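You operate a simulated robot arm through the tools that you are given. There is no shell and no other tool.

The job below is to be done with a simulated robot arm. You get a single attempt, and the scene is never put back.

## Task
Lock the 7 W lamp in the jig, test it once, switch off.

The check looks at the end state, three seconds after you hand in, the way a careful person would. Anything else that was tipped, shoved, dropped, spilled or broken makes it a failure.

## Robot
A 6-joint arm with a two-finger gripper, fixed in place. Base frame: the origin is at the foot of the arm, x ahead of it, y to its left, z up; the work surface is at about z = 0.86. Lengths are in m, angles in degrees, forces in N, time in s.
Its first joint turns from -166.0 to 166.0 degrees. Payload 2.45 kg.
The TCP is the grasp point between the finger pads, 0.02 m short of the fingertips. In the tool frame z runs along the fingers and y along their closing line. The gripper opens to 0.14 m. The gripper's body begins 0.168 m behind the TCP.
Orientation is that of the tool frame in the base frame, as [roll, pitch, yaw] about the fixed x, y, z axes, in that order (R = Rz(yaw) Ry(pitch) Rx(roll)). With the fingers straight down and closing along the base's y, the tool's x points along the base's -x, its y along +y and its z along -z.

## Interface
- The arm moves only by the tool play_rows. Its argument "commands" is a list that holds one entry, the list of rows, each a list of 7 numbers: the shift along the base's x, y, z in m, then the turn, a rotation vector about the base's x, y, z in degrees, then the gripper command, from -1 (fully open) to 1 (shut), values between in proportion. In form: [[[x, y, z, rx, ry, rz, grip], ...]]. A call has 1 to 20 rows; each row is the pose to reach, as a shift and turn from the pose commanded when the call began. Rows are played at 5 a second. More than 0.05 m and 8.6 degrees between two rows, or a gripper value outside its range, and nothing of the call is played. A pose out of reach is approached as far as the arm can. The call stops where the force on the tool passes 80 N (or 10 N more than at its start, if that is more) or the arm is blocked; 0.2 s more then pass. The fingers move at their own pace (about 0.045 m/s each) and stop on an object; they squeeze with about 29 N. The grip force told is the motor's: it shows also when the fingers shut on nothing. Time passes only in rows, and 0.2 s behind the last, so rows that repeat a pose let the fingers close. It gives the time, the measured TCP pose, the force on the tool (base axes), the opening and the grip force at its end, in the units of the frame above (readings bear some noise), with the torque about the TCP (base axes, N m) and any sound that the robot's microphone picked up.
- Cameras (640 x 400 px; columns grow to the right, rows downward): "scene" is fixed at [0.4003, 0.6484, 1.455]; the picture's right is [-0.84, 0.54, 0.00], its down [0.43, 0.67, -0.61] and it looks along [-0.33, -0.51, -0.79] (base axes); focal length 214 px, centre (320, 200). "wrist" rides on the gripper at [0.078, 0.011, -0.209] in the tool frame; the picture's right is [-0.14, 0.99, 0.00], its down [-0.92, -0.13, -0.37] and it looks along [-0.36, -0.05, 0.93] (tool axes); focal length 280 px, centre (320, 200).
- camera(camera): a new picture of that camera. The clock stands still meanwhile.
- point_at(camera, pixels): for up to 12 pixels [column, row] of the newest picture of that camera ("zoom" is the newest enlarged one), the place [x, y, z] in the base frame of the surface seen there, good to about 0.002 m. The clock stands still meanwhile.
- inspect(camera, box): a new picture of the part [left, top, right, bottom] of that camera's present view, enlarged. The clock stands still meanwhile.
- hand_in(): hands the job in; it is judged then, once.

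Open the gripper and draw the arm clear of the work before you hand the job in, unless the task says otherwise.

The tools are called after "Request:" by a JSON object that holds its "api" and its "payload". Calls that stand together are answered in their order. play_rows: Moves the arm, as the interface text tells. Its arguments: {"type":"object","properties":{"commands":{"type":"array"}},"required":["commands"]} The other tools are called the same way: camera (camera) takes a picture; point_at (camera, pixels) gives the place of the surface under pixels of a picture; inspect (camera, box) takes an enlarged picture of a part of a camera's view; hand_in () hands the job in.

At the start:

```text
time_s: 0.0
tool_pos: [0.2449, 0.53, 1.2231]
ee_rot: [180.0, 0.0, -180.0]
force: [-0.1, -0.1, -0.5]
wrist_torque: [0.01, 0.02, -0.01]
finger_gap: 0.1401
gripper_force: 0.1
```

scene: 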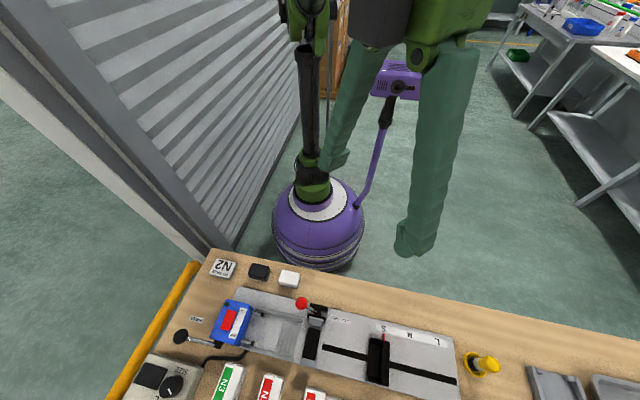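
wrist: 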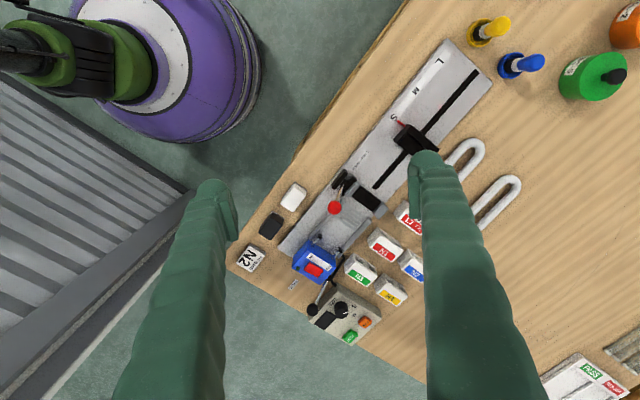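

The start pictures show a bench with a jig, lamps/modules and a control box around wrist pixels (340,310). I take enlarged views to read the labels.

Request:
{"api": "inspect", "payload": {"camera": "wrist", "box": [220, 160, 440, 360]}}

Request:
{"api": "inspect", "payload": {"camera": "scene", "box": [120, 240, 360, 400]}}

Request:
{"api": "inspect", "payload": {"camera": "wrist", "box": [360, 20, 640, 220]}}

Request:
{"api": "inspect", "payload": {"camera": "wrist", "box": [500, 300, 640, 400]}}

```text
2.00 times, centred on (330, 260) of wrist
```

zoom: 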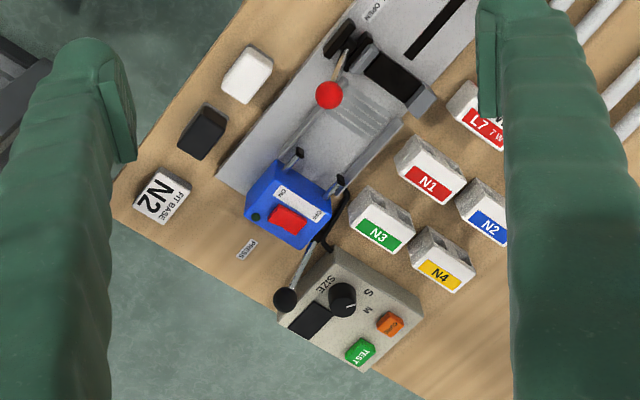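

```text
2.50 times, centred on (240, 320) of scene
```

zoom: 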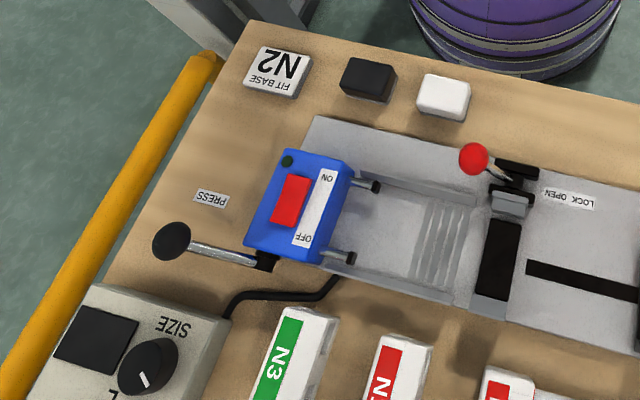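

```text
2.00 times, centred on (500, 120) of wrist
```

zoom: 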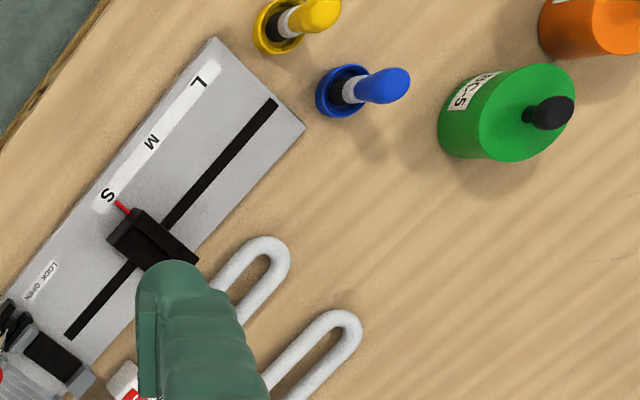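

```text
4.00 times, centred on (570, 350) of wrist
```

zoom: 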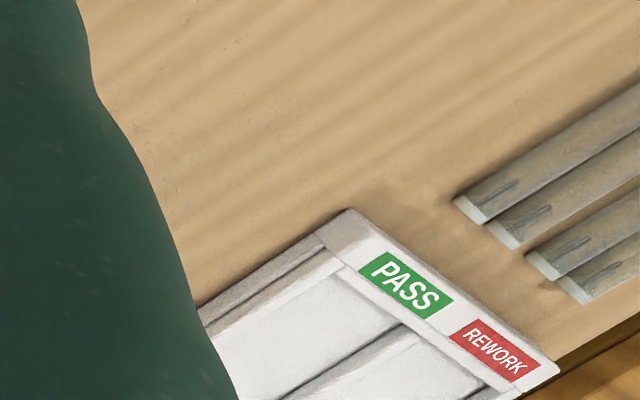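

The bench holds a jig with slider, blue socket with ON/OFF, press lever, clamp lever, and lamps, including one labelled L7 7W. I measure main points from the wrist and scene pictures.

Request:
{"api": "camera", "payload": {"camera": "wrist"}}

Request:
{"api": "point_at", "payload": {"camera": "wrist", "pixels": [[335, 207], [314, 270], [312, 309], [409, 220], [385, 247], [410, 265], [360, 268], [392, 290], [342, 312], [350, 338], [366, 321], [410, 140]]}}

Request:
{"api": "point_at", "payload": {"camera": "scene", "pixels": [[222, 268], [259, 272], [289, 278], [302, 304], [181, 337], [229, 320], [377, 365], [480, 367], [172, 386], [150, 378], [285, 350], [312, 345]]}}

```text
taken
```

wrist: 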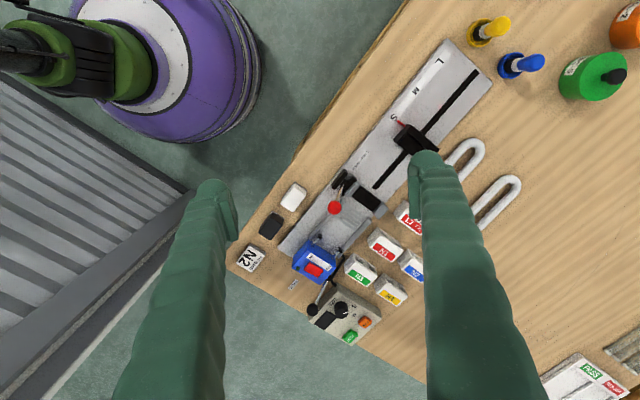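

```text
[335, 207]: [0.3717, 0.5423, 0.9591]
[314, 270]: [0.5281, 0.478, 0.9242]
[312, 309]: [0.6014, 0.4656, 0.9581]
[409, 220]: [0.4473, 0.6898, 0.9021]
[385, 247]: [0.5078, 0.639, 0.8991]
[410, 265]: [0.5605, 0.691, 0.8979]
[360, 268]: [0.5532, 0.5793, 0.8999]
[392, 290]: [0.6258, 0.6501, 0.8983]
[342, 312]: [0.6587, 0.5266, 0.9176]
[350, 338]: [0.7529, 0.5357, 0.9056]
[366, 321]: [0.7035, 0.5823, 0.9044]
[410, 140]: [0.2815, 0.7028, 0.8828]
```

```text
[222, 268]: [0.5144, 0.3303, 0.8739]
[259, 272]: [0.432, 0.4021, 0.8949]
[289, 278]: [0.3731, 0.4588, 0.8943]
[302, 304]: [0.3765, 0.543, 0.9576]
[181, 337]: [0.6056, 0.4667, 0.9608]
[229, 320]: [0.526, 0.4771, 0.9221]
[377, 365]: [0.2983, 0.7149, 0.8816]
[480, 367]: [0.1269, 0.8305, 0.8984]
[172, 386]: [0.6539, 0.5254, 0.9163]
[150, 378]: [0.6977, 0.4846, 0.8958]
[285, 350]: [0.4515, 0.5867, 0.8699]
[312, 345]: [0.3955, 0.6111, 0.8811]
```

The lamps' tubes are partly hidden by the right finger at (430,180). I move the arm 0.2 m along +y at the same height to see the lamps unobstructed.

Request:
{"api": "play_rows", "payload": {"commands": [[[0.02, 0.05, 0, 0, 0, 0, -1], [0.04, 0.1, 0, 0, 0, 0, -1], [0.06, 0.14, 0, 0, 0, 0, -1], [0.08, 0.18, 0, 0, 0, 0, -1], [0.08, 0.2, 0, 0, 0, 0, -1], [0.08, 0.2, 0, 0, 0, 0, -1]]]}}

Request:
{"api": "camera", "payload": {"camera": "wrist"}}

Request:
{"api": "camera", "payload": {"camera": "scene"}}

```text
refused: row 1 steps farther than a row can; nothing moved
```

```text
taken
```

wrist: 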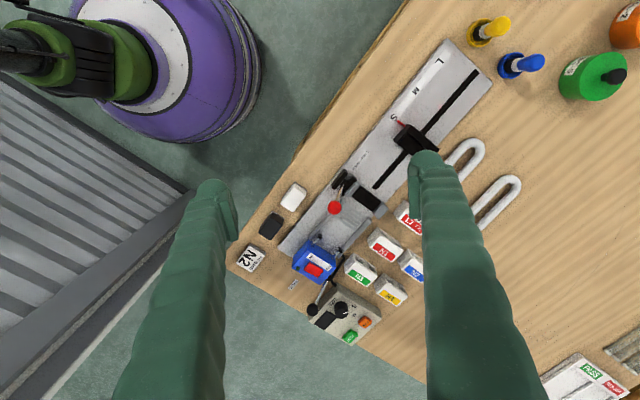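

```text
taken
```

scene: 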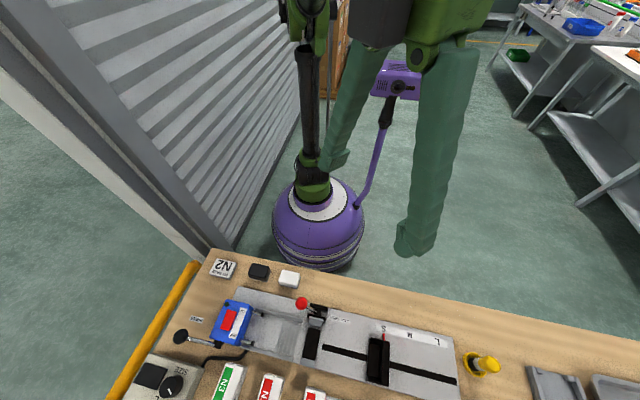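

The first row exceeded 0.05 m, so nothing moved. I repeat with smaller steps.

Request:
{"api": "play_rows", "payload": {"commands": [[[0.015, 0.04, 0, 0, 0, 0, -1], [0.03, 0.08, 0, 0, 0, 0, -1], [0.045, 0.12, 0, 0, 0, 0, -1], [0.06, 0.16, 0, 0, 0, 0, -1], [0.07, 0.2, 0, 0, 0, 0, -1], [0.07, 0.2, 0, 0, 0, 0, -1]]]}}

Request:
{"api": "camera", "payload": {"camera": "wrist"}}

Request:
{"api": "camera", "payload": {"camera": "scene"}}

```text
time_s: 1.4
tool_pos: [0.316, 0.7291, 1.2221]
ee_rot: [-180.0, 0.2, -179.8]
force: [-0.2, -0.2, 0.1]
wrist_torque: [0.01, 0.0, 0.02]
finger_gap: 0.1399
gripper_force: 0.1
```

```text
taken
```

wrist: 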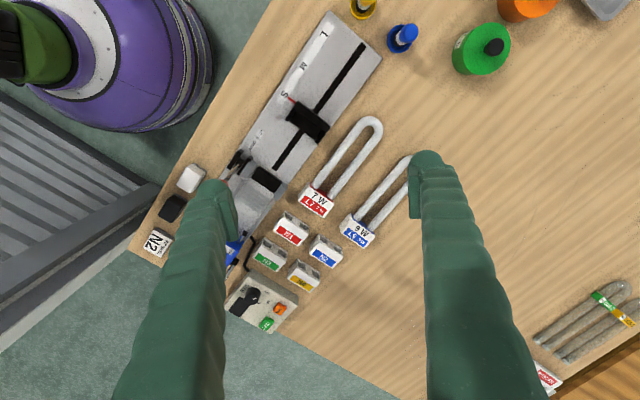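

```text
taken
```

scene: 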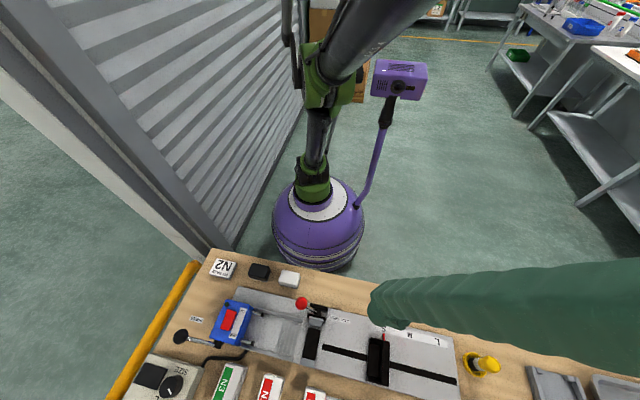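

Request:
{"api": "inspect", "payload": {"camera": "wrist", "box": [220, 180, 420, 340]}}

Request:
{"api": "inspect", "payload": {"camera": "wrist", "box": [220, 0, 420, 220]}}

Request:
{"api": "inspect", "payload": {"camera": "wrist", "box": [500, 260, 640, 400]}}

```text
2.50 times, centred on (320, 260) of wrist
```

zoom: 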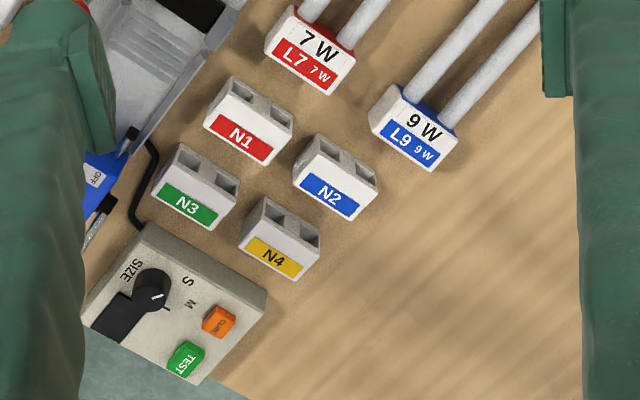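

```text
1.82 times, centred on (320, 110) of wrist
```

zoom: 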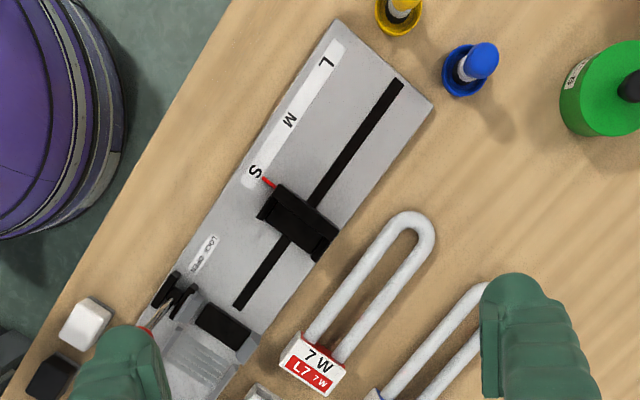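

```text
2.86 times, centred on (570, 330) of wrist
```

zoom: 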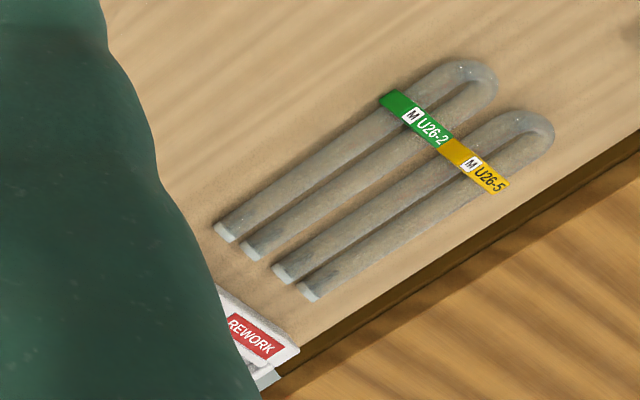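

Lamp L7 (7 W) sits at wrist pixel (316,203), tubes running up to (372,122). I measure the lamp and jig in this view.

Request:
{"api": "camera", "payload": {"camera": "wrist"}}

Request:
{"api": "point_at", "payload": {"camera": "wrist", "pixels": [[306, 188], [330, 199], [318, 201], [300, 206], [325, 216], [372, 119], [380, 127], [362, 122], [328, 196], [313, 185], [345, 168], [333, 158]]}}

Request:
{"api": "point_at", "payload": {"camera": "wrist", "pixels": [[332, 12], [381, 57], [365, 44], [275, 167], [290, 99], [284, 93], [306, 65], [324, 33], [325, 127], [298, 106], [312, 108], [265, 180]]}}

```text
taken
```

wrist: 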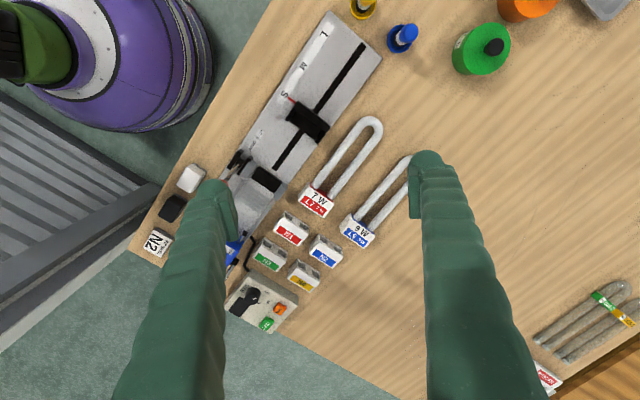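

```text
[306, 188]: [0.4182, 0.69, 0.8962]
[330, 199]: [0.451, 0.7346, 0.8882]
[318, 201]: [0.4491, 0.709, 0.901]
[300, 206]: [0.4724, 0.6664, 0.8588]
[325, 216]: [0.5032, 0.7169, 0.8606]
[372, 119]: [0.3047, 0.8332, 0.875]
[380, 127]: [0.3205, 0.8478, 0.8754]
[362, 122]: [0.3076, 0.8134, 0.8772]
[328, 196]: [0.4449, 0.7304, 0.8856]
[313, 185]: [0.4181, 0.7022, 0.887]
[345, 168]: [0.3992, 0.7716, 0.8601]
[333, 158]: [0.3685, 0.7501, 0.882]
```

```text
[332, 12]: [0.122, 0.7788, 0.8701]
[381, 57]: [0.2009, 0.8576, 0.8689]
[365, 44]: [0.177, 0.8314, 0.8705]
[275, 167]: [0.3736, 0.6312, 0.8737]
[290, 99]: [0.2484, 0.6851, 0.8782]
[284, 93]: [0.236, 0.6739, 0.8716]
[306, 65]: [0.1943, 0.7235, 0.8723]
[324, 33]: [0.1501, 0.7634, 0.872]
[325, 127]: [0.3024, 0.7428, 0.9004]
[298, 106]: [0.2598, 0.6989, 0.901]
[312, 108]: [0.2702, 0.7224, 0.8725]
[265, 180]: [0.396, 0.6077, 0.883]
```

Lamp and jig both lie about 45° to the base axes (jig axis about (-0.70, 0.71)). I turn the gripper by −45° and come lower over the jig for closer looks.

Request:
{"api": "play_rows", "payload": {"commands": [[[0.014, -0.018, -0.017, 0, 0, -7.5, -1], [0.028, -0.036, -0.034, 0, 0, -15, -1], [0.042, -0.054, -0.05, 0, 0, -22.5, -1], [0.056, -0.072, -0.067, 0, 0, -30, -1], [0.07, -0.09, -0.084, 0, 0, -37.5, -1], [0.084, -0.109, -0.1, 0, 0, -45, -1], [0.084, -0.109, -0.1, 0, 0, -45, -1]]]}}

Request:
{"api": "camera", "payload": {"camera": "wrist"}}

Request:
{"api": "camera", "payload": {"camera": "scene"}}

```text
time_s: 3.0
tool_pos: [0.4013, 0.6167, 1.1265]
ee_rot: [180.0, 0.1, 134.9]
force: [0.2, -0.2, -1.1]
wrist_torque: [-0.02, 0.01, 0.02]
finger_gap: 0.1399
gripper_force: 0.0
```

```text
taken
```

wrist: 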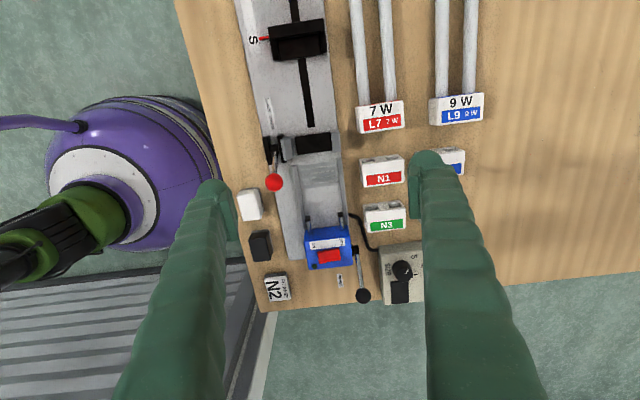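

```text
taken
```

scene: 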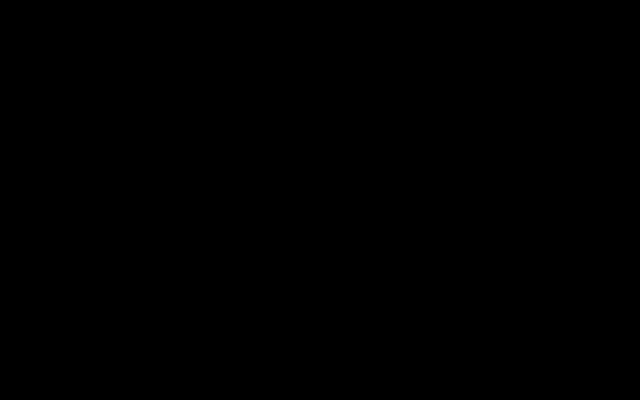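

The view is now aligned with the jig (the scene camera is covered by the arm). I enlarge the nest, the blue block and the control box.

Request:
{"api": "inspect", "payload": {"camera": "wrist", "box": [230, 120, 430, 310]}}

Request:
{"api": "inspect", "payload": {"camera": "wrist", "box": [280, 200, 380, 280]}}

Request:
{"api": "inspect", "payload": {"camera": "wrist", "box": [240, 110, 360, 210]}}

Request:
{"api": "inspect", "payload": {"camera": "wrist", "box": [340, 60, 500, 180]}}

```text
2.11 times, centred on (330, 215) of wrist
```

zoom: 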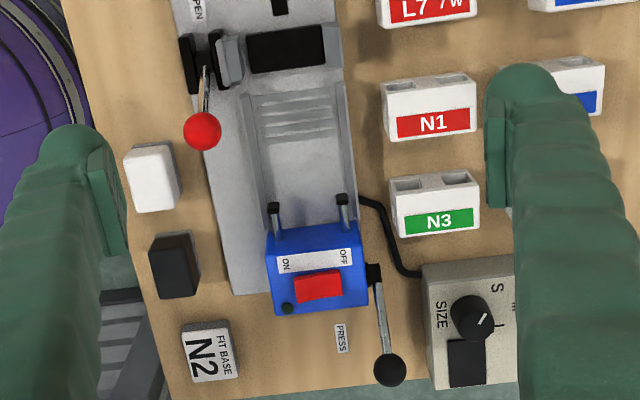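

```text
5.00 times, centred on (330, 240) of wrist
```

zoom: 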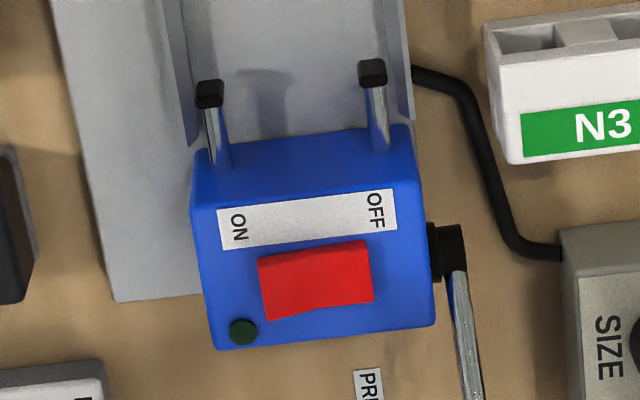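

```text
4.00 times, centred on (300, 160) of wrist
```

zoom: 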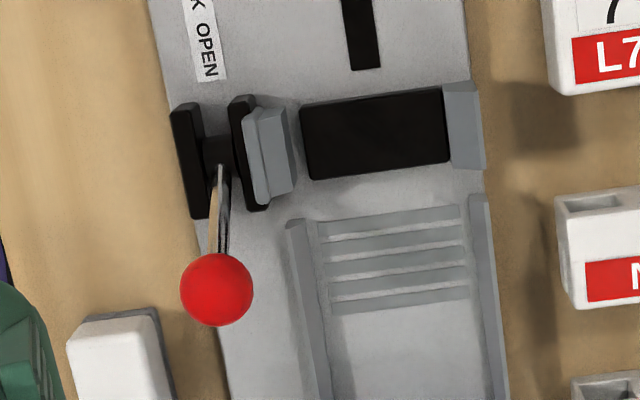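

```text
3.33 times, centred on (420, 120) of wrist
```

zoom: 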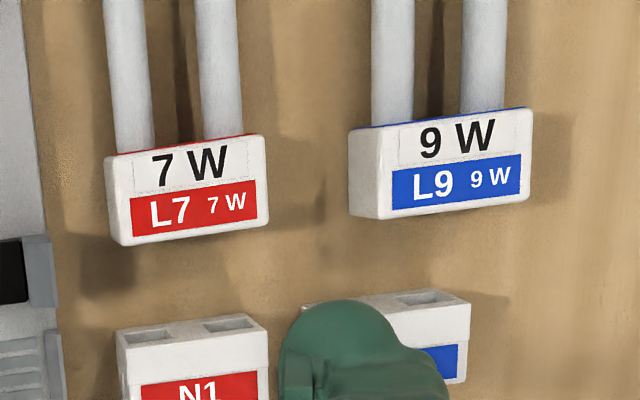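

The clamp lever's red ball is at (274,183), on the OPEN side. I enlarge the clamp again and take coordinates on jaws, pad, rails and lever.

Request:
{"api": "inspect", "payload": {"camera": "wrist", "box": [240, 110, 360, 210]}}

Request:
{"api": "point_at", "payload": {"camera": "zoom", "pixels": [[290, 125], [296, 180], [268, 150], [445, 95], [460, 120], [375, 140], [310, 180], [216, 290], [222, 175], [190, 120], [242, 105], [395, 250]]}}

Request:
{"api": "point_at", "payload": {"camera": "zoom", "pixels": [[295, 228], [325, 390], [478, 200], [500, 390], [335, 300], [465, 290], [325, 240], [460, 215], [360, 60], [90, 360], [400, 350], [462, 100]]}}

```text
4.00 times, centred on (300, 160) of wrist
```

zoom: 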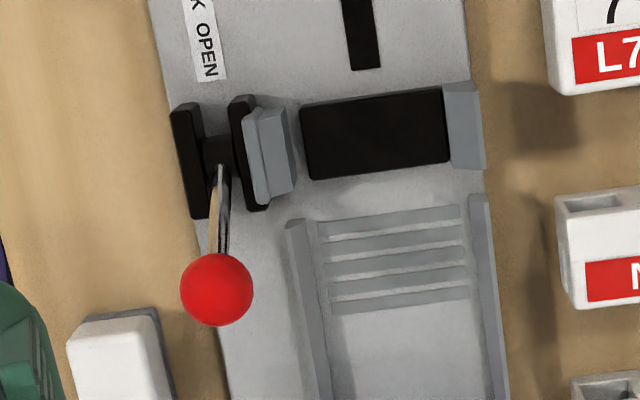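

```text
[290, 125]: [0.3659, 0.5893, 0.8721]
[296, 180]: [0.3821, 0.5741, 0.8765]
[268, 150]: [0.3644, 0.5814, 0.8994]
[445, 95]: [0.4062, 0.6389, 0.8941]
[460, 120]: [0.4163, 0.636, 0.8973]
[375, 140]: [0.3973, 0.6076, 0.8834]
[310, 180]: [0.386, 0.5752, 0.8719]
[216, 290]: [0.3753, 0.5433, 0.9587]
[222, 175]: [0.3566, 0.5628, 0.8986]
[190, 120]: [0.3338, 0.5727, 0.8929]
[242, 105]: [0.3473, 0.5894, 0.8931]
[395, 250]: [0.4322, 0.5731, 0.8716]
```

```text
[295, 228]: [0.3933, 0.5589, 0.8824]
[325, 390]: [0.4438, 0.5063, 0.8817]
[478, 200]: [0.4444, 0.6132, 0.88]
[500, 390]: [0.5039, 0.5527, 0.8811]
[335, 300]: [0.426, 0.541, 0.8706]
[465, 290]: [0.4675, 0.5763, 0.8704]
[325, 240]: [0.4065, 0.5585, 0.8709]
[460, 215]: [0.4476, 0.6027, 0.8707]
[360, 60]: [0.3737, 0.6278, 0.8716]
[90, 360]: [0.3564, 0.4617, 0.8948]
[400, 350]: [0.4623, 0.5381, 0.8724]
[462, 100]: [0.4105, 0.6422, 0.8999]
```

Rails' inner width is about 0.062 m, clamp gap about 0.062 m, pad at z 0.883. Next I shift toward the control box to read its labels and see the press lever and rocker.

Request:
{"api": "play_rows", "payload": {"commands": [[[0.03, 0.0, 0, 0, 0, 0, -1], [0.06, 0.0, 0, 0, 0, 0, -1], [0.09, 0, 0, 0, 0, 0, -1], [0.12, 0.0, 0, 0, 0, 0, -1], [0.15, 0, 0, 0, 0, 0, -1], [0.18, 0, 0, 0, 0, 0, -1], [0.18, 0, 0, 0, 0, 0, -1]]]}}

Request:
{"api": "camera", "payload": {"camera": "wrist"}}

Request:
{"api": "camera", "payload": {"camera": "scene"}}

```text
time_s: 4.6
tool_pos: [0.5819, 0.6189, 1.1263]
ee_rot: [179.9, -0.1, 135.1]
force: [0.4, -0.4, 1.4]
wrist_torque: [0.0, 0.01, 0.05]
finger_gap: 0.14
gripper_force: 0.1
```

```text
taken
```

wrist: 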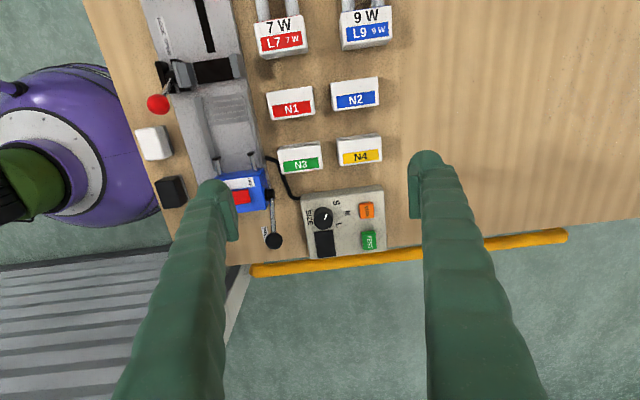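

```text
taken
```

scene: 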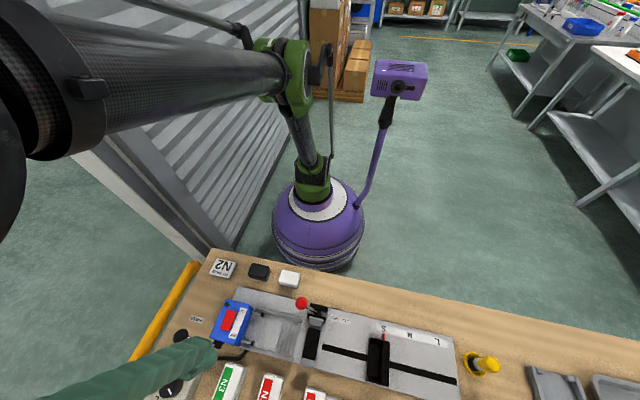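

Request:
{"api": "inspect", "payload": {"camera": "wrist", "box": [294, 184, 394, 264]}}

Request:
{"api": "inspect", "payload": {"camera": "wrist", "box": [200, 150, 300, 250]}}

Request:
{"api": "inspect", "payload": {"camera": "scene", "box": [170, 270, 330, 370]}}

Request:
{"api": "inspect", "payload": {"camera": "scene", "box": [280, 290, 480, 400]}}

```text
5.00 times, centred on (344, 224) of wrist
```

zoom: 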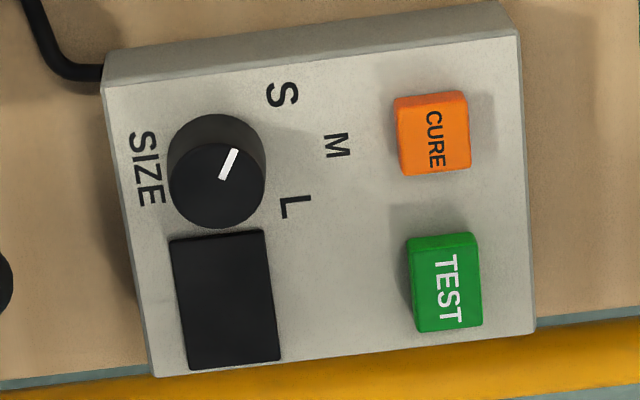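

```text
4.00 times, centred on (250, 200) of wrist
```

zoom: 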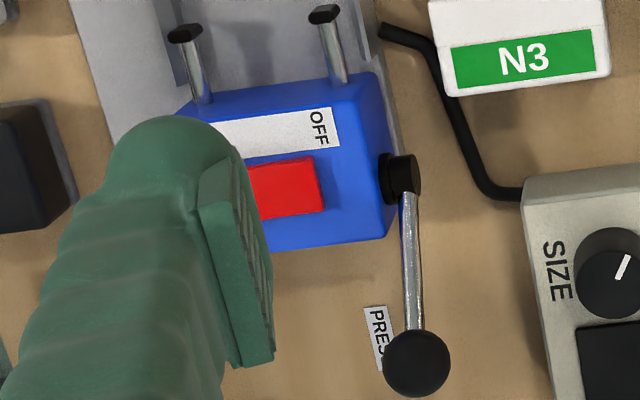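

```text
4.00 times, centred on (250, 320) of scene
```

zoom: 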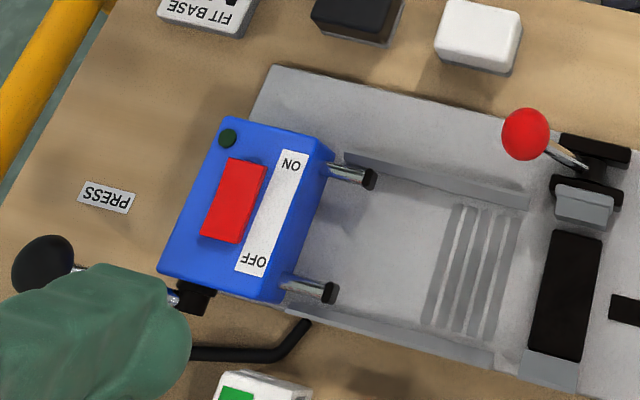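

```text
3.20 times, centred on (380, 345) of scene
```

zoom: 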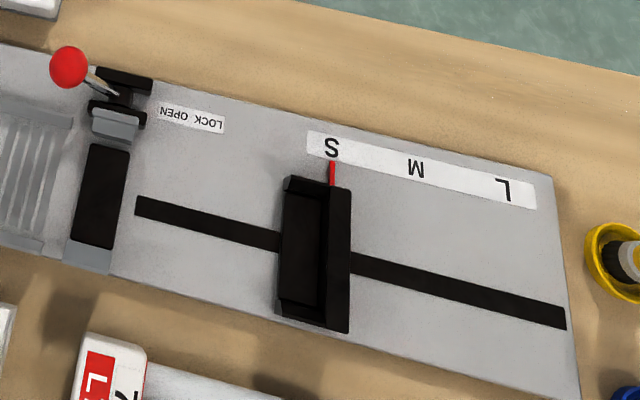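

The knob seems to point at S and the stop's red pointer is at S. I now measure the blue block, pins, rocker ends, press lever, and stop from the scene zooms.

Request:
{"api": "inspect", "payload": {"camera": "scene", "box": [170, 270, 330, 370]}}

Request:
{"api": "point_at", "payload": {"camera": "zoom", "pixels": [[369, 179], [328, 292], [345, 171], [300, 285], [232, 165], [260, 172], [205, 230], [235, 238], [328, 150], [282, 295], [237, 120], [165, 268]]}}

Request:
{"api": "point_at", "payload": {"camera": "zoom", "pixels": [[345, 155], [310, 310], [305, 200], [527, 130], [560, 155], [585, 190], [585, 210], [545, 370], [300, 260], [525, 200], [492, 358], [200, 300]]}}

Request:
{"api": "inspect", "payload": {"camera": "scene", "box": [280, 290, 480, 400]}}

Request:
{"api": "point_at", "payload": {"camera": "zoom", "pixels": [[285, 180], [350, 190], [275, 315], [345, 330], [302, 245], [325, 250], [340, 260], [333, 175], [325, 183], [290, 300], [300, 195], [335, 195]]}}

```text
4.00 times, centred on (250, 320) of scene
```

zoom: 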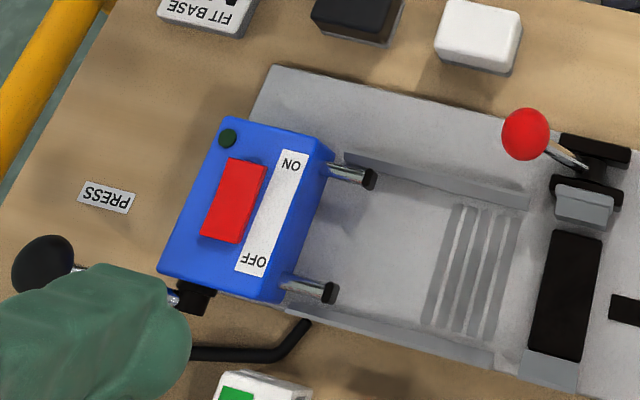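

```text
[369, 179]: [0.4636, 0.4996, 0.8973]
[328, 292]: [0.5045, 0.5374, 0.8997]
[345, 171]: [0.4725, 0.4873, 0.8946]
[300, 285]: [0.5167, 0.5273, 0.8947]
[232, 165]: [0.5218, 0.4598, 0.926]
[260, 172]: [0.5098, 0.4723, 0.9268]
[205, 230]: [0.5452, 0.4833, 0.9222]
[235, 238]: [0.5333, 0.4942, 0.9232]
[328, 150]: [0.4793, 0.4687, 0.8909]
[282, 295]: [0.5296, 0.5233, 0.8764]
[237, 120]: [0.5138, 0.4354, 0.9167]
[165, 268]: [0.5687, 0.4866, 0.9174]
```

```text
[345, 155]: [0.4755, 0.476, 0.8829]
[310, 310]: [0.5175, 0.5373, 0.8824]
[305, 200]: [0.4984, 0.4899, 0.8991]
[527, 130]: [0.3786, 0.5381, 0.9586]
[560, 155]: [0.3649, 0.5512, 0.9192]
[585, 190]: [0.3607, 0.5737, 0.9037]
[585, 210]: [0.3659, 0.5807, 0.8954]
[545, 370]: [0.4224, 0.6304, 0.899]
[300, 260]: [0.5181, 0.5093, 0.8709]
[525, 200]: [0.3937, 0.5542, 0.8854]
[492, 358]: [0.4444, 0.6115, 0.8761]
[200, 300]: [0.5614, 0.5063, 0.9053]
```

```text
3.20 times, centred on (380, 345) of scene
```

zoom: 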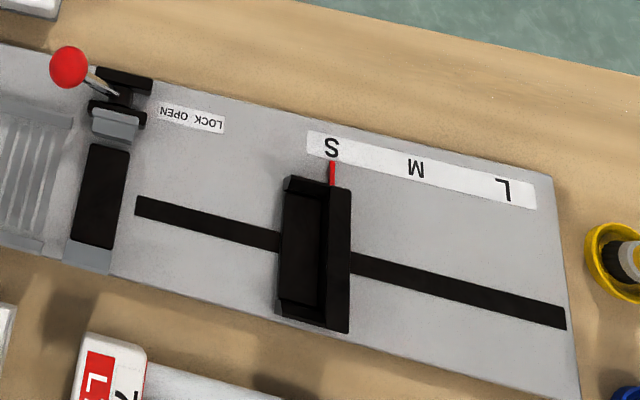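

```text
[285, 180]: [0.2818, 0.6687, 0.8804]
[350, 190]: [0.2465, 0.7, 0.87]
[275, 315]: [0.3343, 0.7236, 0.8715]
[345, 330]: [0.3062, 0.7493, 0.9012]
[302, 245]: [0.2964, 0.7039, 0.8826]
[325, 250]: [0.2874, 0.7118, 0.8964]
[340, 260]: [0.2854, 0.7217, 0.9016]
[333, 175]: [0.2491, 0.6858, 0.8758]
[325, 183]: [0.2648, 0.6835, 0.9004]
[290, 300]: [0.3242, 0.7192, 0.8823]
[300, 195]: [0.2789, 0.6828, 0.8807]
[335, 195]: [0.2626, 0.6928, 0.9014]
```

Rocker's ON end is higher (z 0.926 vs 0.9225), so it is now OFF; the stop wall at S sits at u≈0.302 along the jig. I move over the 7 W lamp to measure it exactly.

Request:
{"api": "play_rows", "payload": {"commands": [[[-0.025, 0.012, -0.01, 0, 0, 0, -1], [-0.05, 0.025, -0.02, 0, 0, 0, -1], [-0.075, 0.04, -0.03, 0, 0, 0, -1], [-0.1, 0.055, -0.04, 0, 0, 0, -1], [-0.125, 0.07, -0.05, 0, 0, 0, -1], [-0.127, 0.071, -0.06, 0, 0, 0, -1], [-0.127, 0.071, -0.06, 0, 0, 0, -1]]]}}

Request:
{"api": "camera", "payload": {"camera": "wrist"}}

Request:
{"api": "inspect", "payload": {"camera": "wrist", "box": [260, 100, 420, 200]}}

```text
time_s: 6.2
tool_pos: [0.4518, 0.6898, 1.0629]
ee_rot: [-180.0, 0.1, 135.1]
force: [-0.5, 0.1, 0.1]
wrist_torque: [0.0, 0.01, -0.05]
finger_gap: 0.14
gripper_force: 0.1
```

```text
taken
```

wrist: 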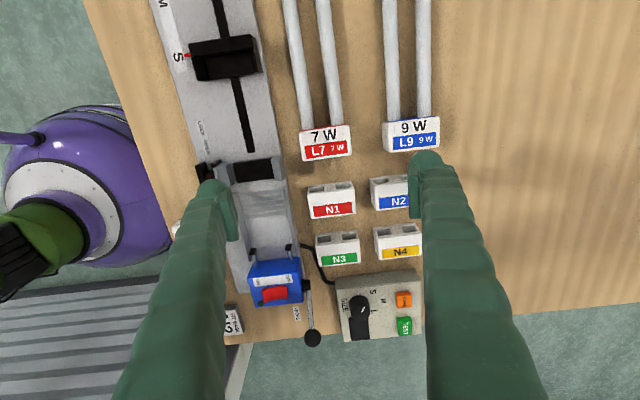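

```text
4.00 times, centred on (340, 150) of wrist
```

zoom: 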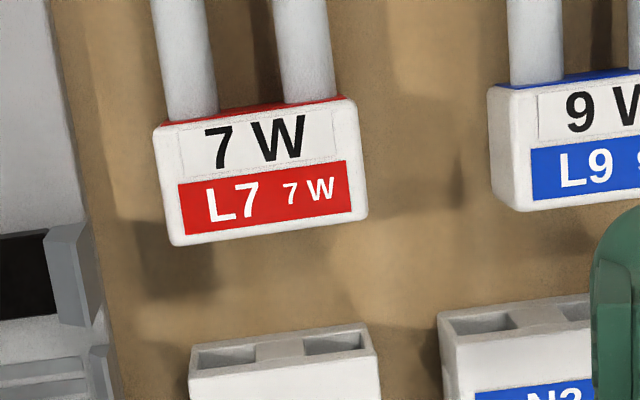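

The L7 base and tubes are well visible in the zoom. I take its corners and tube edges.

Request:
{"api": "point_at", "payload": {"camera": "zoom", "pixels": [[160, 130], [350, 102], [180, 235], [360, 207], [165, 160], [174, 246], [364, 215], [185, 60], [310, 60], [262, 170], [497, 90], [516, 205]]}}

Request:
{"api": "point_at", "payload": {"camera": "wrist", "pixels": [[289, 5], [323, 5], [305, 110], [336, 105], [390, 5], [425, 5], [393, 105], [418, 105], [282, 5], [298, 5], [315, 5], [330, 5]]}}

```text
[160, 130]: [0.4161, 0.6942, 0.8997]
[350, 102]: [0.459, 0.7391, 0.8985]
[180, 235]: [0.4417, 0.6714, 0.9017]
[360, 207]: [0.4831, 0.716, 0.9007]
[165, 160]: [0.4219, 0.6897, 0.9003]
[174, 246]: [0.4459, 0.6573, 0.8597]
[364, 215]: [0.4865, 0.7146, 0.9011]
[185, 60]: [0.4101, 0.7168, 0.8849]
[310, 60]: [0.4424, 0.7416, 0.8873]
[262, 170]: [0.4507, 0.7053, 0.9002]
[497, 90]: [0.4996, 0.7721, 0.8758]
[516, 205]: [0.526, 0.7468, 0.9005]
```

```text
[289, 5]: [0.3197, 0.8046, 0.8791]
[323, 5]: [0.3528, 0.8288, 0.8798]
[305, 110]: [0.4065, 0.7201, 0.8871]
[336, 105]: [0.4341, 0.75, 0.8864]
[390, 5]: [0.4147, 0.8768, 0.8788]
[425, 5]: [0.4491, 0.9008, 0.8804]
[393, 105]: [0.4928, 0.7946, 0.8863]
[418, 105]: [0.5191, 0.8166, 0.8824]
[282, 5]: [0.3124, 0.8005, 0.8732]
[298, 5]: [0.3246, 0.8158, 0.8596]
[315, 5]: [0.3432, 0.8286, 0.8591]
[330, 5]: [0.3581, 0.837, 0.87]
```

Lamp yaw ≈136°, base ≈0.062 wide, 0.036 long, 0.04 high, tubes 0.041 apart; overall ≈0.21 m, which matches nest ribs plus stop at S. I go back over the nest to measure the rail clearance exactly.

Request:
{"api": "play_rows", "payload": {"commands": [[[-0.005, -0.018, 0.0, 0, 0, 0, -1], [-0.01, -0.036, 0.0, 0, 0, 0, -1], [-0.015, -0.054, 0.0, 0, 0, 0, -1], [-0.02, -0.072, 0, 0, 0, 0, -1], [-0.025, -0.09, 0, 0, 0, 0, -1], [-0.025, -0.09, 0, 0, 0, 0, -1]]]}}

Request:
{"api": "camera", "payload": {"camera": "wrist"}}

Request:
{"api": "inspect", "payload": {"camera": "wrist", "box": [265, 125, 385, 200]}}

```text
time_s: 7.6
tool_pos: [0.4279, 0.6009, 1.0628]
ee_rot: [-180.0, 0.0, 135.1]
force: [1.1, -0.2, 0.4]
wrist_torque: [-0.02, 0.0, 0.0]
finger_gap: 0.1401
gripper_force: 0.0
```

```text
taken
```

wrist: 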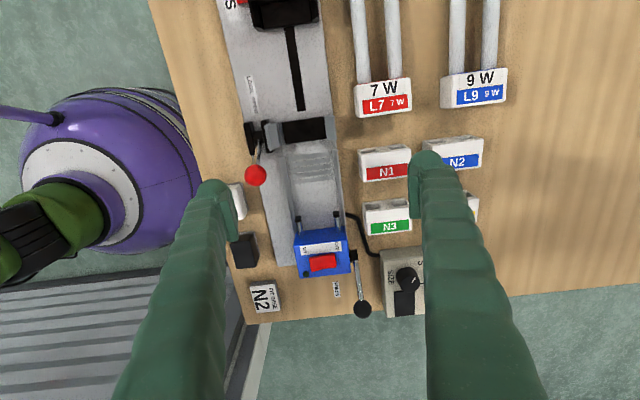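

```text
5.33 times, centred on (325, 162) of wrist
```

zoom: 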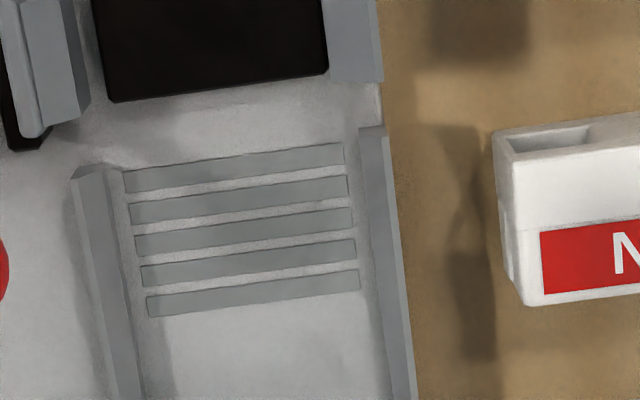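

I take points across the rails along two lines in this zoom, plus jaw faces.

Request:
{"api": "point_at", "payload": {"camera": "zoom", "pixels": [[82, 210], [108, 206], [124, 202], [130, 204], [354, 172], [360, 171], [366, 170], [388, 166], [128, 178], [343, 150], [150, 308], [358, 278]]}}

Request:
{"api": "point_at", "payload": {"camera": "zoom", "pixels": [[105, 350], [128, 350], [140, 350], [380, 320], [386, 320], [392, 320], [410, 320], [74, 60], [84, 60], [104, 70], [324, 60], [332, 60]]}}

```text
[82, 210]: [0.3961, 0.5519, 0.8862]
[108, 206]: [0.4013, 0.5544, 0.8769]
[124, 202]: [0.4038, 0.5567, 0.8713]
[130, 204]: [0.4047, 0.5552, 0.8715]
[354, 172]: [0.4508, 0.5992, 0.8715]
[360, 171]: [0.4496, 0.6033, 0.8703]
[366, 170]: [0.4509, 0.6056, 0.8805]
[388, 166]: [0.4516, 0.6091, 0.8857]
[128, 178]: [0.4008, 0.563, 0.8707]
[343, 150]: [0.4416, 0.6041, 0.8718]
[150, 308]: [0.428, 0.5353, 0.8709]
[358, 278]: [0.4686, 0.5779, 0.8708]
```

```text
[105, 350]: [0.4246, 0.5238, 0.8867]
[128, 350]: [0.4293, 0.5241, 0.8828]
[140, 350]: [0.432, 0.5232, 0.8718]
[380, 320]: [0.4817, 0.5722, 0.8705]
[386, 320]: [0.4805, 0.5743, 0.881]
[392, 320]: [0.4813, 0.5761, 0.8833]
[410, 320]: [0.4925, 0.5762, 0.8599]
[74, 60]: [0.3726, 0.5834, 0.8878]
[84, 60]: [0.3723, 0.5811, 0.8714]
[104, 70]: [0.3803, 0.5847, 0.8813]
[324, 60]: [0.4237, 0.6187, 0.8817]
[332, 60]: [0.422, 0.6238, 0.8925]
```

Rail gap is ≈0.068 m and jaw gap ≈0.063 m; the left side is uncertain by parallax. I shift 0.06 m toward the left rail so the camera is right above it.

Request:
{"api": "play_rows", "payload": {"commands": [[[-0.02, -0.02, 0.0, 0, 0, 0, -1], [-0.042, -0.042, 0.0, 0, 0, 0, -1], [-0.042, -0.042, 0, 0, 0, 0, -1]]]}}

Request:
{"api": "camera", "payload": {"camera": "wrist"}}

Request:
{"api": "inspect", "payload": {"camera": "wrist", "box": [285, 110, 445, 210]}}

```text
time_s: 8.4
tool_pos: [0.3853, 0.5586, 1.0624]
ee_rot: [180.0, 0.0, 135.0]
force: [-1.0, -0.3, 0.0]
wrist_torque: [-0.02, 0.06, -0.01]
finger_gap: 0.1401
gripper_force: 0.1
```

```text
taken
```

wrist: 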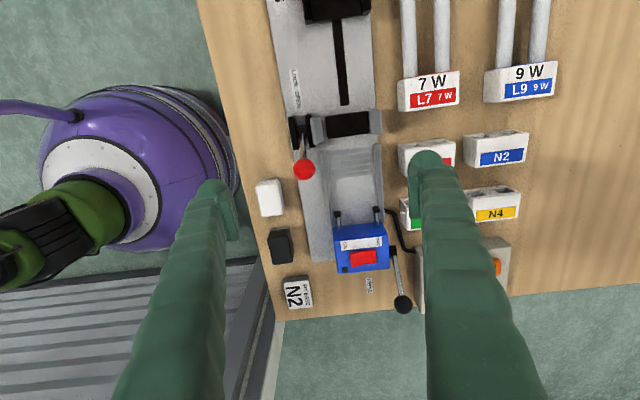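

```text
4.00 times, centred on (365, 160) of wrist
```

zoom: 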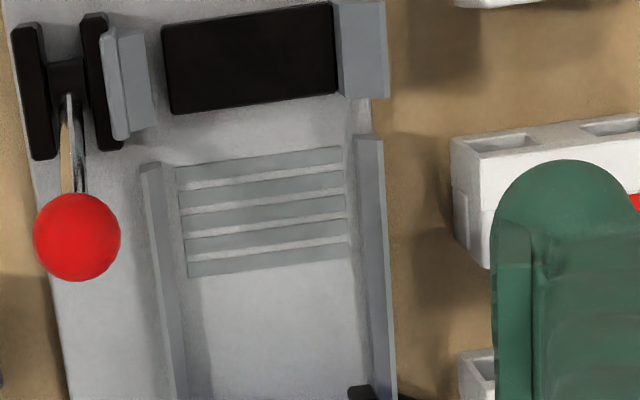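

I take points across the rails and jaws in this zoom along rows ~180, ~300 and ~70.

Request:
{"api": "point_at", "payload": {"camera": "zoom", "pixels": [[146, 190], [158, 190], [164, 190], [170, 190], [350, 170], [356, 170], [362, 170], [378, 170], [162, 300], [172, 300], [178, 300], [184, 300]]}}

Request:
{"api": "point_at", "payload": {"camera": "zoom", "pixels": [[360, 290], [366, 290], [372, 290], [120, 80], [140, 80], [150, 80], [156, 80], [164, 80], [332, 60], [338, 60], [344, 60], [384, 60]]}}

Request:
{"api": "point_at", "payload": {"camera": "zoom", "pixels": [[77, 238], [40, 238], [115, 238], [77, 200], [77, 272], [70, 110], [30, 60], [98, 60], [66, 75], [145, 15], [148, 125], [340, 10]]}}

```text
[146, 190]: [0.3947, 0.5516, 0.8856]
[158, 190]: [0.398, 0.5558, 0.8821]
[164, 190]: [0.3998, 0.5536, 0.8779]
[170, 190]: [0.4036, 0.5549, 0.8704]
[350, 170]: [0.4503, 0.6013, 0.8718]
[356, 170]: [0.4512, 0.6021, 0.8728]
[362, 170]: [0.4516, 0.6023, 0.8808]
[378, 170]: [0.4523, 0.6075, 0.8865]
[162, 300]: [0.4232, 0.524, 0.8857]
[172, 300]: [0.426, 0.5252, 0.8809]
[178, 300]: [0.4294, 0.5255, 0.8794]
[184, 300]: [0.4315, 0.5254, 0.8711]
```

```text
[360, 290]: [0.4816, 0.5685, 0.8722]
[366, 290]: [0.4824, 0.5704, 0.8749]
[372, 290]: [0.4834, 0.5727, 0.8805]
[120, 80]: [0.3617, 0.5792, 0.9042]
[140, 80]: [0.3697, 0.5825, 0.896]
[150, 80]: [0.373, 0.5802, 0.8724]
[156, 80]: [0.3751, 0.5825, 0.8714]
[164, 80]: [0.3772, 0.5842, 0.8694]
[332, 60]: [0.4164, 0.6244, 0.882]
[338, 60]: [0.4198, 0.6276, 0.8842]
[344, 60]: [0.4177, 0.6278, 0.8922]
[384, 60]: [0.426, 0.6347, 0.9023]
```

```text
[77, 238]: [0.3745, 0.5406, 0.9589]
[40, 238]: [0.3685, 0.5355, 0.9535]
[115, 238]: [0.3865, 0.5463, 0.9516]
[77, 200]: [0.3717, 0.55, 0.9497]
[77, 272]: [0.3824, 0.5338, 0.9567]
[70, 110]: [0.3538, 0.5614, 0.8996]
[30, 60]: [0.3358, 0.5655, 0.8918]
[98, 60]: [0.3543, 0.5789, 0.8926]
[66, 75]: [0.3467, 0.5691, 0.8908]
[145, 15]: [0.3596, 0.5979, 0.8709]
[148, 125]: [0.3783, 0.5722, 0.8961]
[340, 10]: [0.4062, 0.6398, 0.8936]
```

Rails' inner faces: v≈0.675 and 0.745; jaws 0.674 and 0.740; lamp base centre v≈0.817. I move above the rear part of the L7 base with the gripper opened to about 0.085 m and check before descending.

Request:
{"api": "play_rows", "payload": {"commands": [[[0.015, 0.026, 0, 0, 0, 0, -0.214], [0.031, 0.053, 0, 0, 0, 0, -0.214], [0.047, 0.08, 0, 0, 0, 0, -0.214], [0.063, 0.107, -0.02, 0, 0, 0, -0.214], [0.0781, 0.1332, -0.04, 0, 0, 0, -0.214], [0.0781, 0.1332, -0.07, 0, 0, 0, -0.214], [0.0781, 0.1332, -0.09, 0, 0, 0, -0.214], [0.0781, 0.1332, -0.1, 0, 0, 0, -0.214], [0.0781, 0.1332, -0.1, 0, 0, 0, -0.214]]]}}

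Request:
{"api": "camera", "payload": {"camera": "wrist"}}

Request:
{"api": "camera", "payload": {"camera": "scene"}}

```text
time_s: 10.4
tool_pos: [0.4635, 0.6923, 0.9632]
ee_rot: [-179.9, 0.0, 135.1]
force: [0.6, 0.7, -0.8]
wrist_torque: [-0.01, -0.02, -0.01]
finger_gap: 0.0849
gripper_force: 0.1
```

```text
taken
```

wrist: 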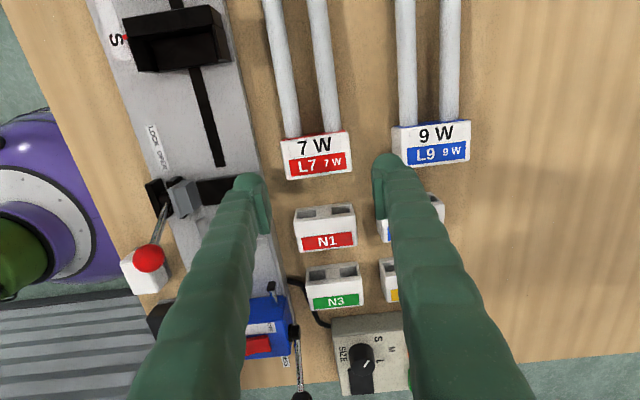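

```text
taken
```

scene: 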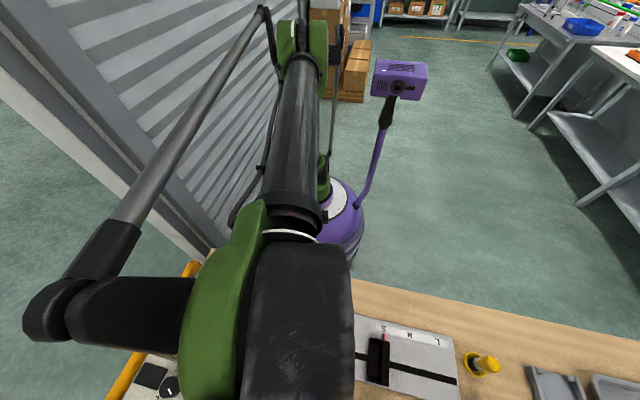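

The gripper straddles the L7 base at (316,155). I check the finger's true size and base corners once more in an enlarged view.

Request:
{"api": "inspect", "payload": {"camera": "wrist", "box": [220, 110, 420, 235]}}

Request:
{"api": "point_at", "payload": {"camera": "zoom", "pixels": [[152, 215], [60, 225], [95, 210], [150, 270], [500, 170], [530, 150], [585, 170], [505, 230], [200, 105], [405, 75], [215, 220], [418, 190]]}}

```text
3.20 times, centred on (320, 172) of wrist
```

zoom: 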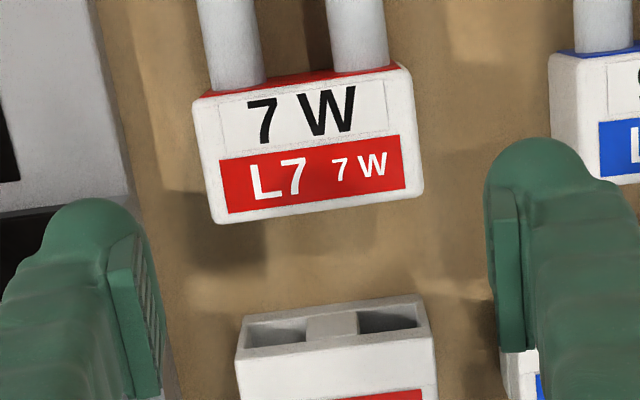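

```text
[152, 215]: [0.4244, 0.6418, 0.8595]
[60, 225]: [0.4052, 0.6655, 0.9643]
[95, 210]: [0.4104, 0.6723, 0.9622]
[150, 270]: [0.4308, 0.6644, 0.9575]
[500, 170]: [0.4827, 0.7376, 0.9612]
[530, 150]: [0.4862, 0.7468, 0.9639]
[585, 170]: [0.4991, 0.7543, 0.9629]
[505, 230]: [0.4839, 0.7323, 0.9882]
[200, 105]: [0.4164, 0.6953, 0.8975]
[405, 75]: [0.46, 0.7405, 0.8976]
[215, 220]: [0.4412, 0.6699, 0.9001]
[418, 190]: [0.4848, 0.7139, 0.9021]
```

The visible finger sleeves are thicker than the pads, so I narrow to ~0.074 m and lean the tool 6° back (away from the lamp tip), which later also keeps the fingers clear of the red ball. Then I descend to TCP z≈0.9005 around the base's rear part.

Request:
{"api": "play_rows", "payload": {"commands": [[[-0.0008, 0.0008, 0, 2.12, 2.12, 0, -0.057], [-0.0018, 0.0014, 0, 4.24, 4.24, 0, -0.057], [-0.0018, 0.0014, 0, 4.24, 4.24, 0, -0.057], [-0.0018, 0.0014, -0.015, 4.24, 4.24, 0, -0.057], [-0.0018, 0.0014, -0.03, 4.24, 4.24, 0, -0.057], [-0.0018, 0.0014, -0.042, 4.24, 4.24, 0, -0.057], [-0.0018, 0.0014, -0.054, 4.24, 4.24, 0, -0.057], [-0.0018, 0.0014, -0.0625, 4.24, 4.24, 0, -0.057], [-0.0018, 0.0014, -0.0625, 4.24, 4.24, 0, -0.057]]]}}

Request:
{"api": "inspect", "payload": {"camera": "wrist", "box": [200, 60, 440, 260]}}

```text
time_s: 12.4
tool_pos: [0.463, 0.6928, 0.9007]
ee_rot: [-179.9, -6.0, 135.1]
force: [-0.6, -0.3, -0.2]
wrist_torque: [0.03, 0.01, -0.01]
finger_gap: 0.0738
gripper_force: 0.1
```

```text
2.00 times, centred on (320, 160) of wrist
```

zoom: 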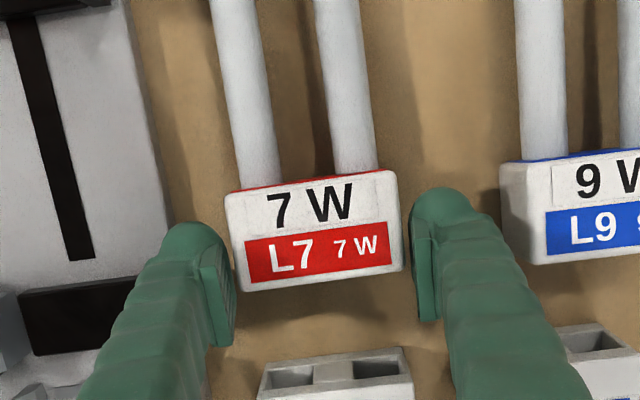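

The pads overlap the base's rear about a third; I advance ~3 mm toward the tubes, then close.

Request:
{"api": "play_rows", "payload": {"commands": [[[-0.0022, 0.0022, 0, 0, 0, 0, -0.057], [-0.0022, 0.0022, 0, 0, 0, 0, 0.05], [-0.0022, 0.0022, 0, 0, 0, 0, 0.15], [-0.0022, 0.0022, 0, 0, 0, 0, 0.3], [-0.0022, 0.0022, 0, 0, 0, 0, 0.3], [-0.0022, 0.0022, 0, 0, 0, 0, 0.3]]]}}

Request:
{"api": "inspect", "payload": {"camera": "wrist", "box": [200, 60, 440, 260]}}

```text
time_s: 13.8
tool_pos: [0.4583, 0.6957, 0.9005]
ee_rot: [180.0, -6.0, 135.0]
force: [-0.1, 0.6, -0.7]
wrist_torque: [0.01, 0.02, -0.01]
finger_gap: 0.0674
gripper_force: 29.0
```

```text
2.00 times, centred on (320, 160) of wrist
```

zoom: 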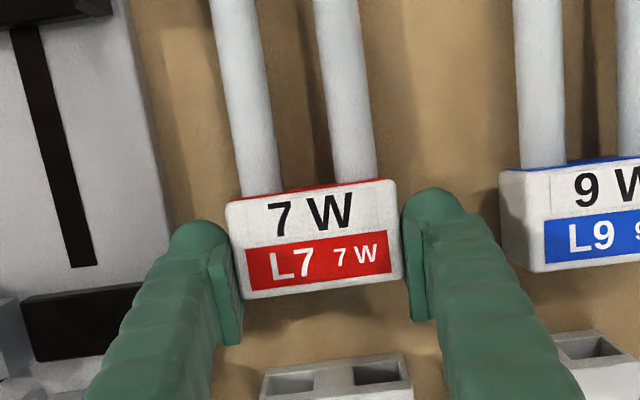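

The grip closed at 0.067 m with 29 N: the base is held. I lift straight up 0.06 m and look.

Request:
{"api": "play_rows", "payload": {"commands": [[[0, 0, 0.005, 0, 0, 0, 0.3], [0, 0, 0.012, 0, 0, 0, 0.3], [0, 0, 0.025, 0, 0, 0, 0.3], [0, 0, 0.04, 0, 0, 0, 0.3], [0, 0, 0.06, 0, 0, 0, 0.3], [0, 0, 0.08, 0, 0, 0, 0.3], [0, 0, 0.08, 0, 0, 0, 0.3]]]}}

Request:
{"api": "camera", "payload": {"camera": "wrist"}}

Request:
{"api": "camera", "payload": {"camera": "scene"}}

```text
time_s: 15.4
tool_pos: [0.4581, 0.6961, 0.9805]
ee_rot: [180.0, -6.0, 135.1]
force: [0.0, 0.4, -1.1]
wrist_torque: [-0.05, -0.07, 0.02]
finger_gap: 0.0671
gripper_force: 28.8
```

```text
taken
```

wrist: 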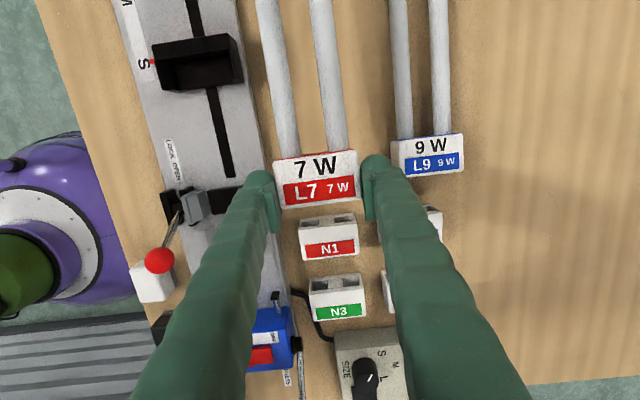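

```text
taken
```

scene: 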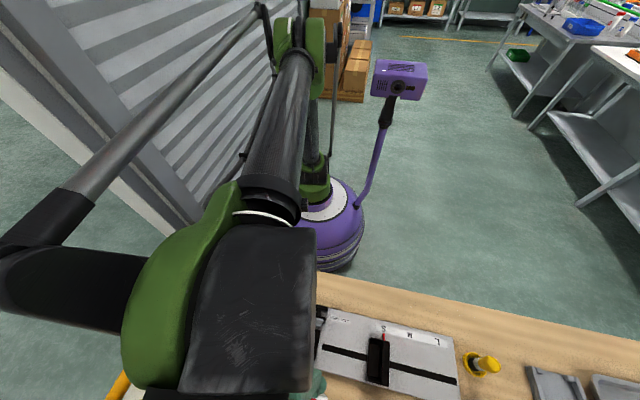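

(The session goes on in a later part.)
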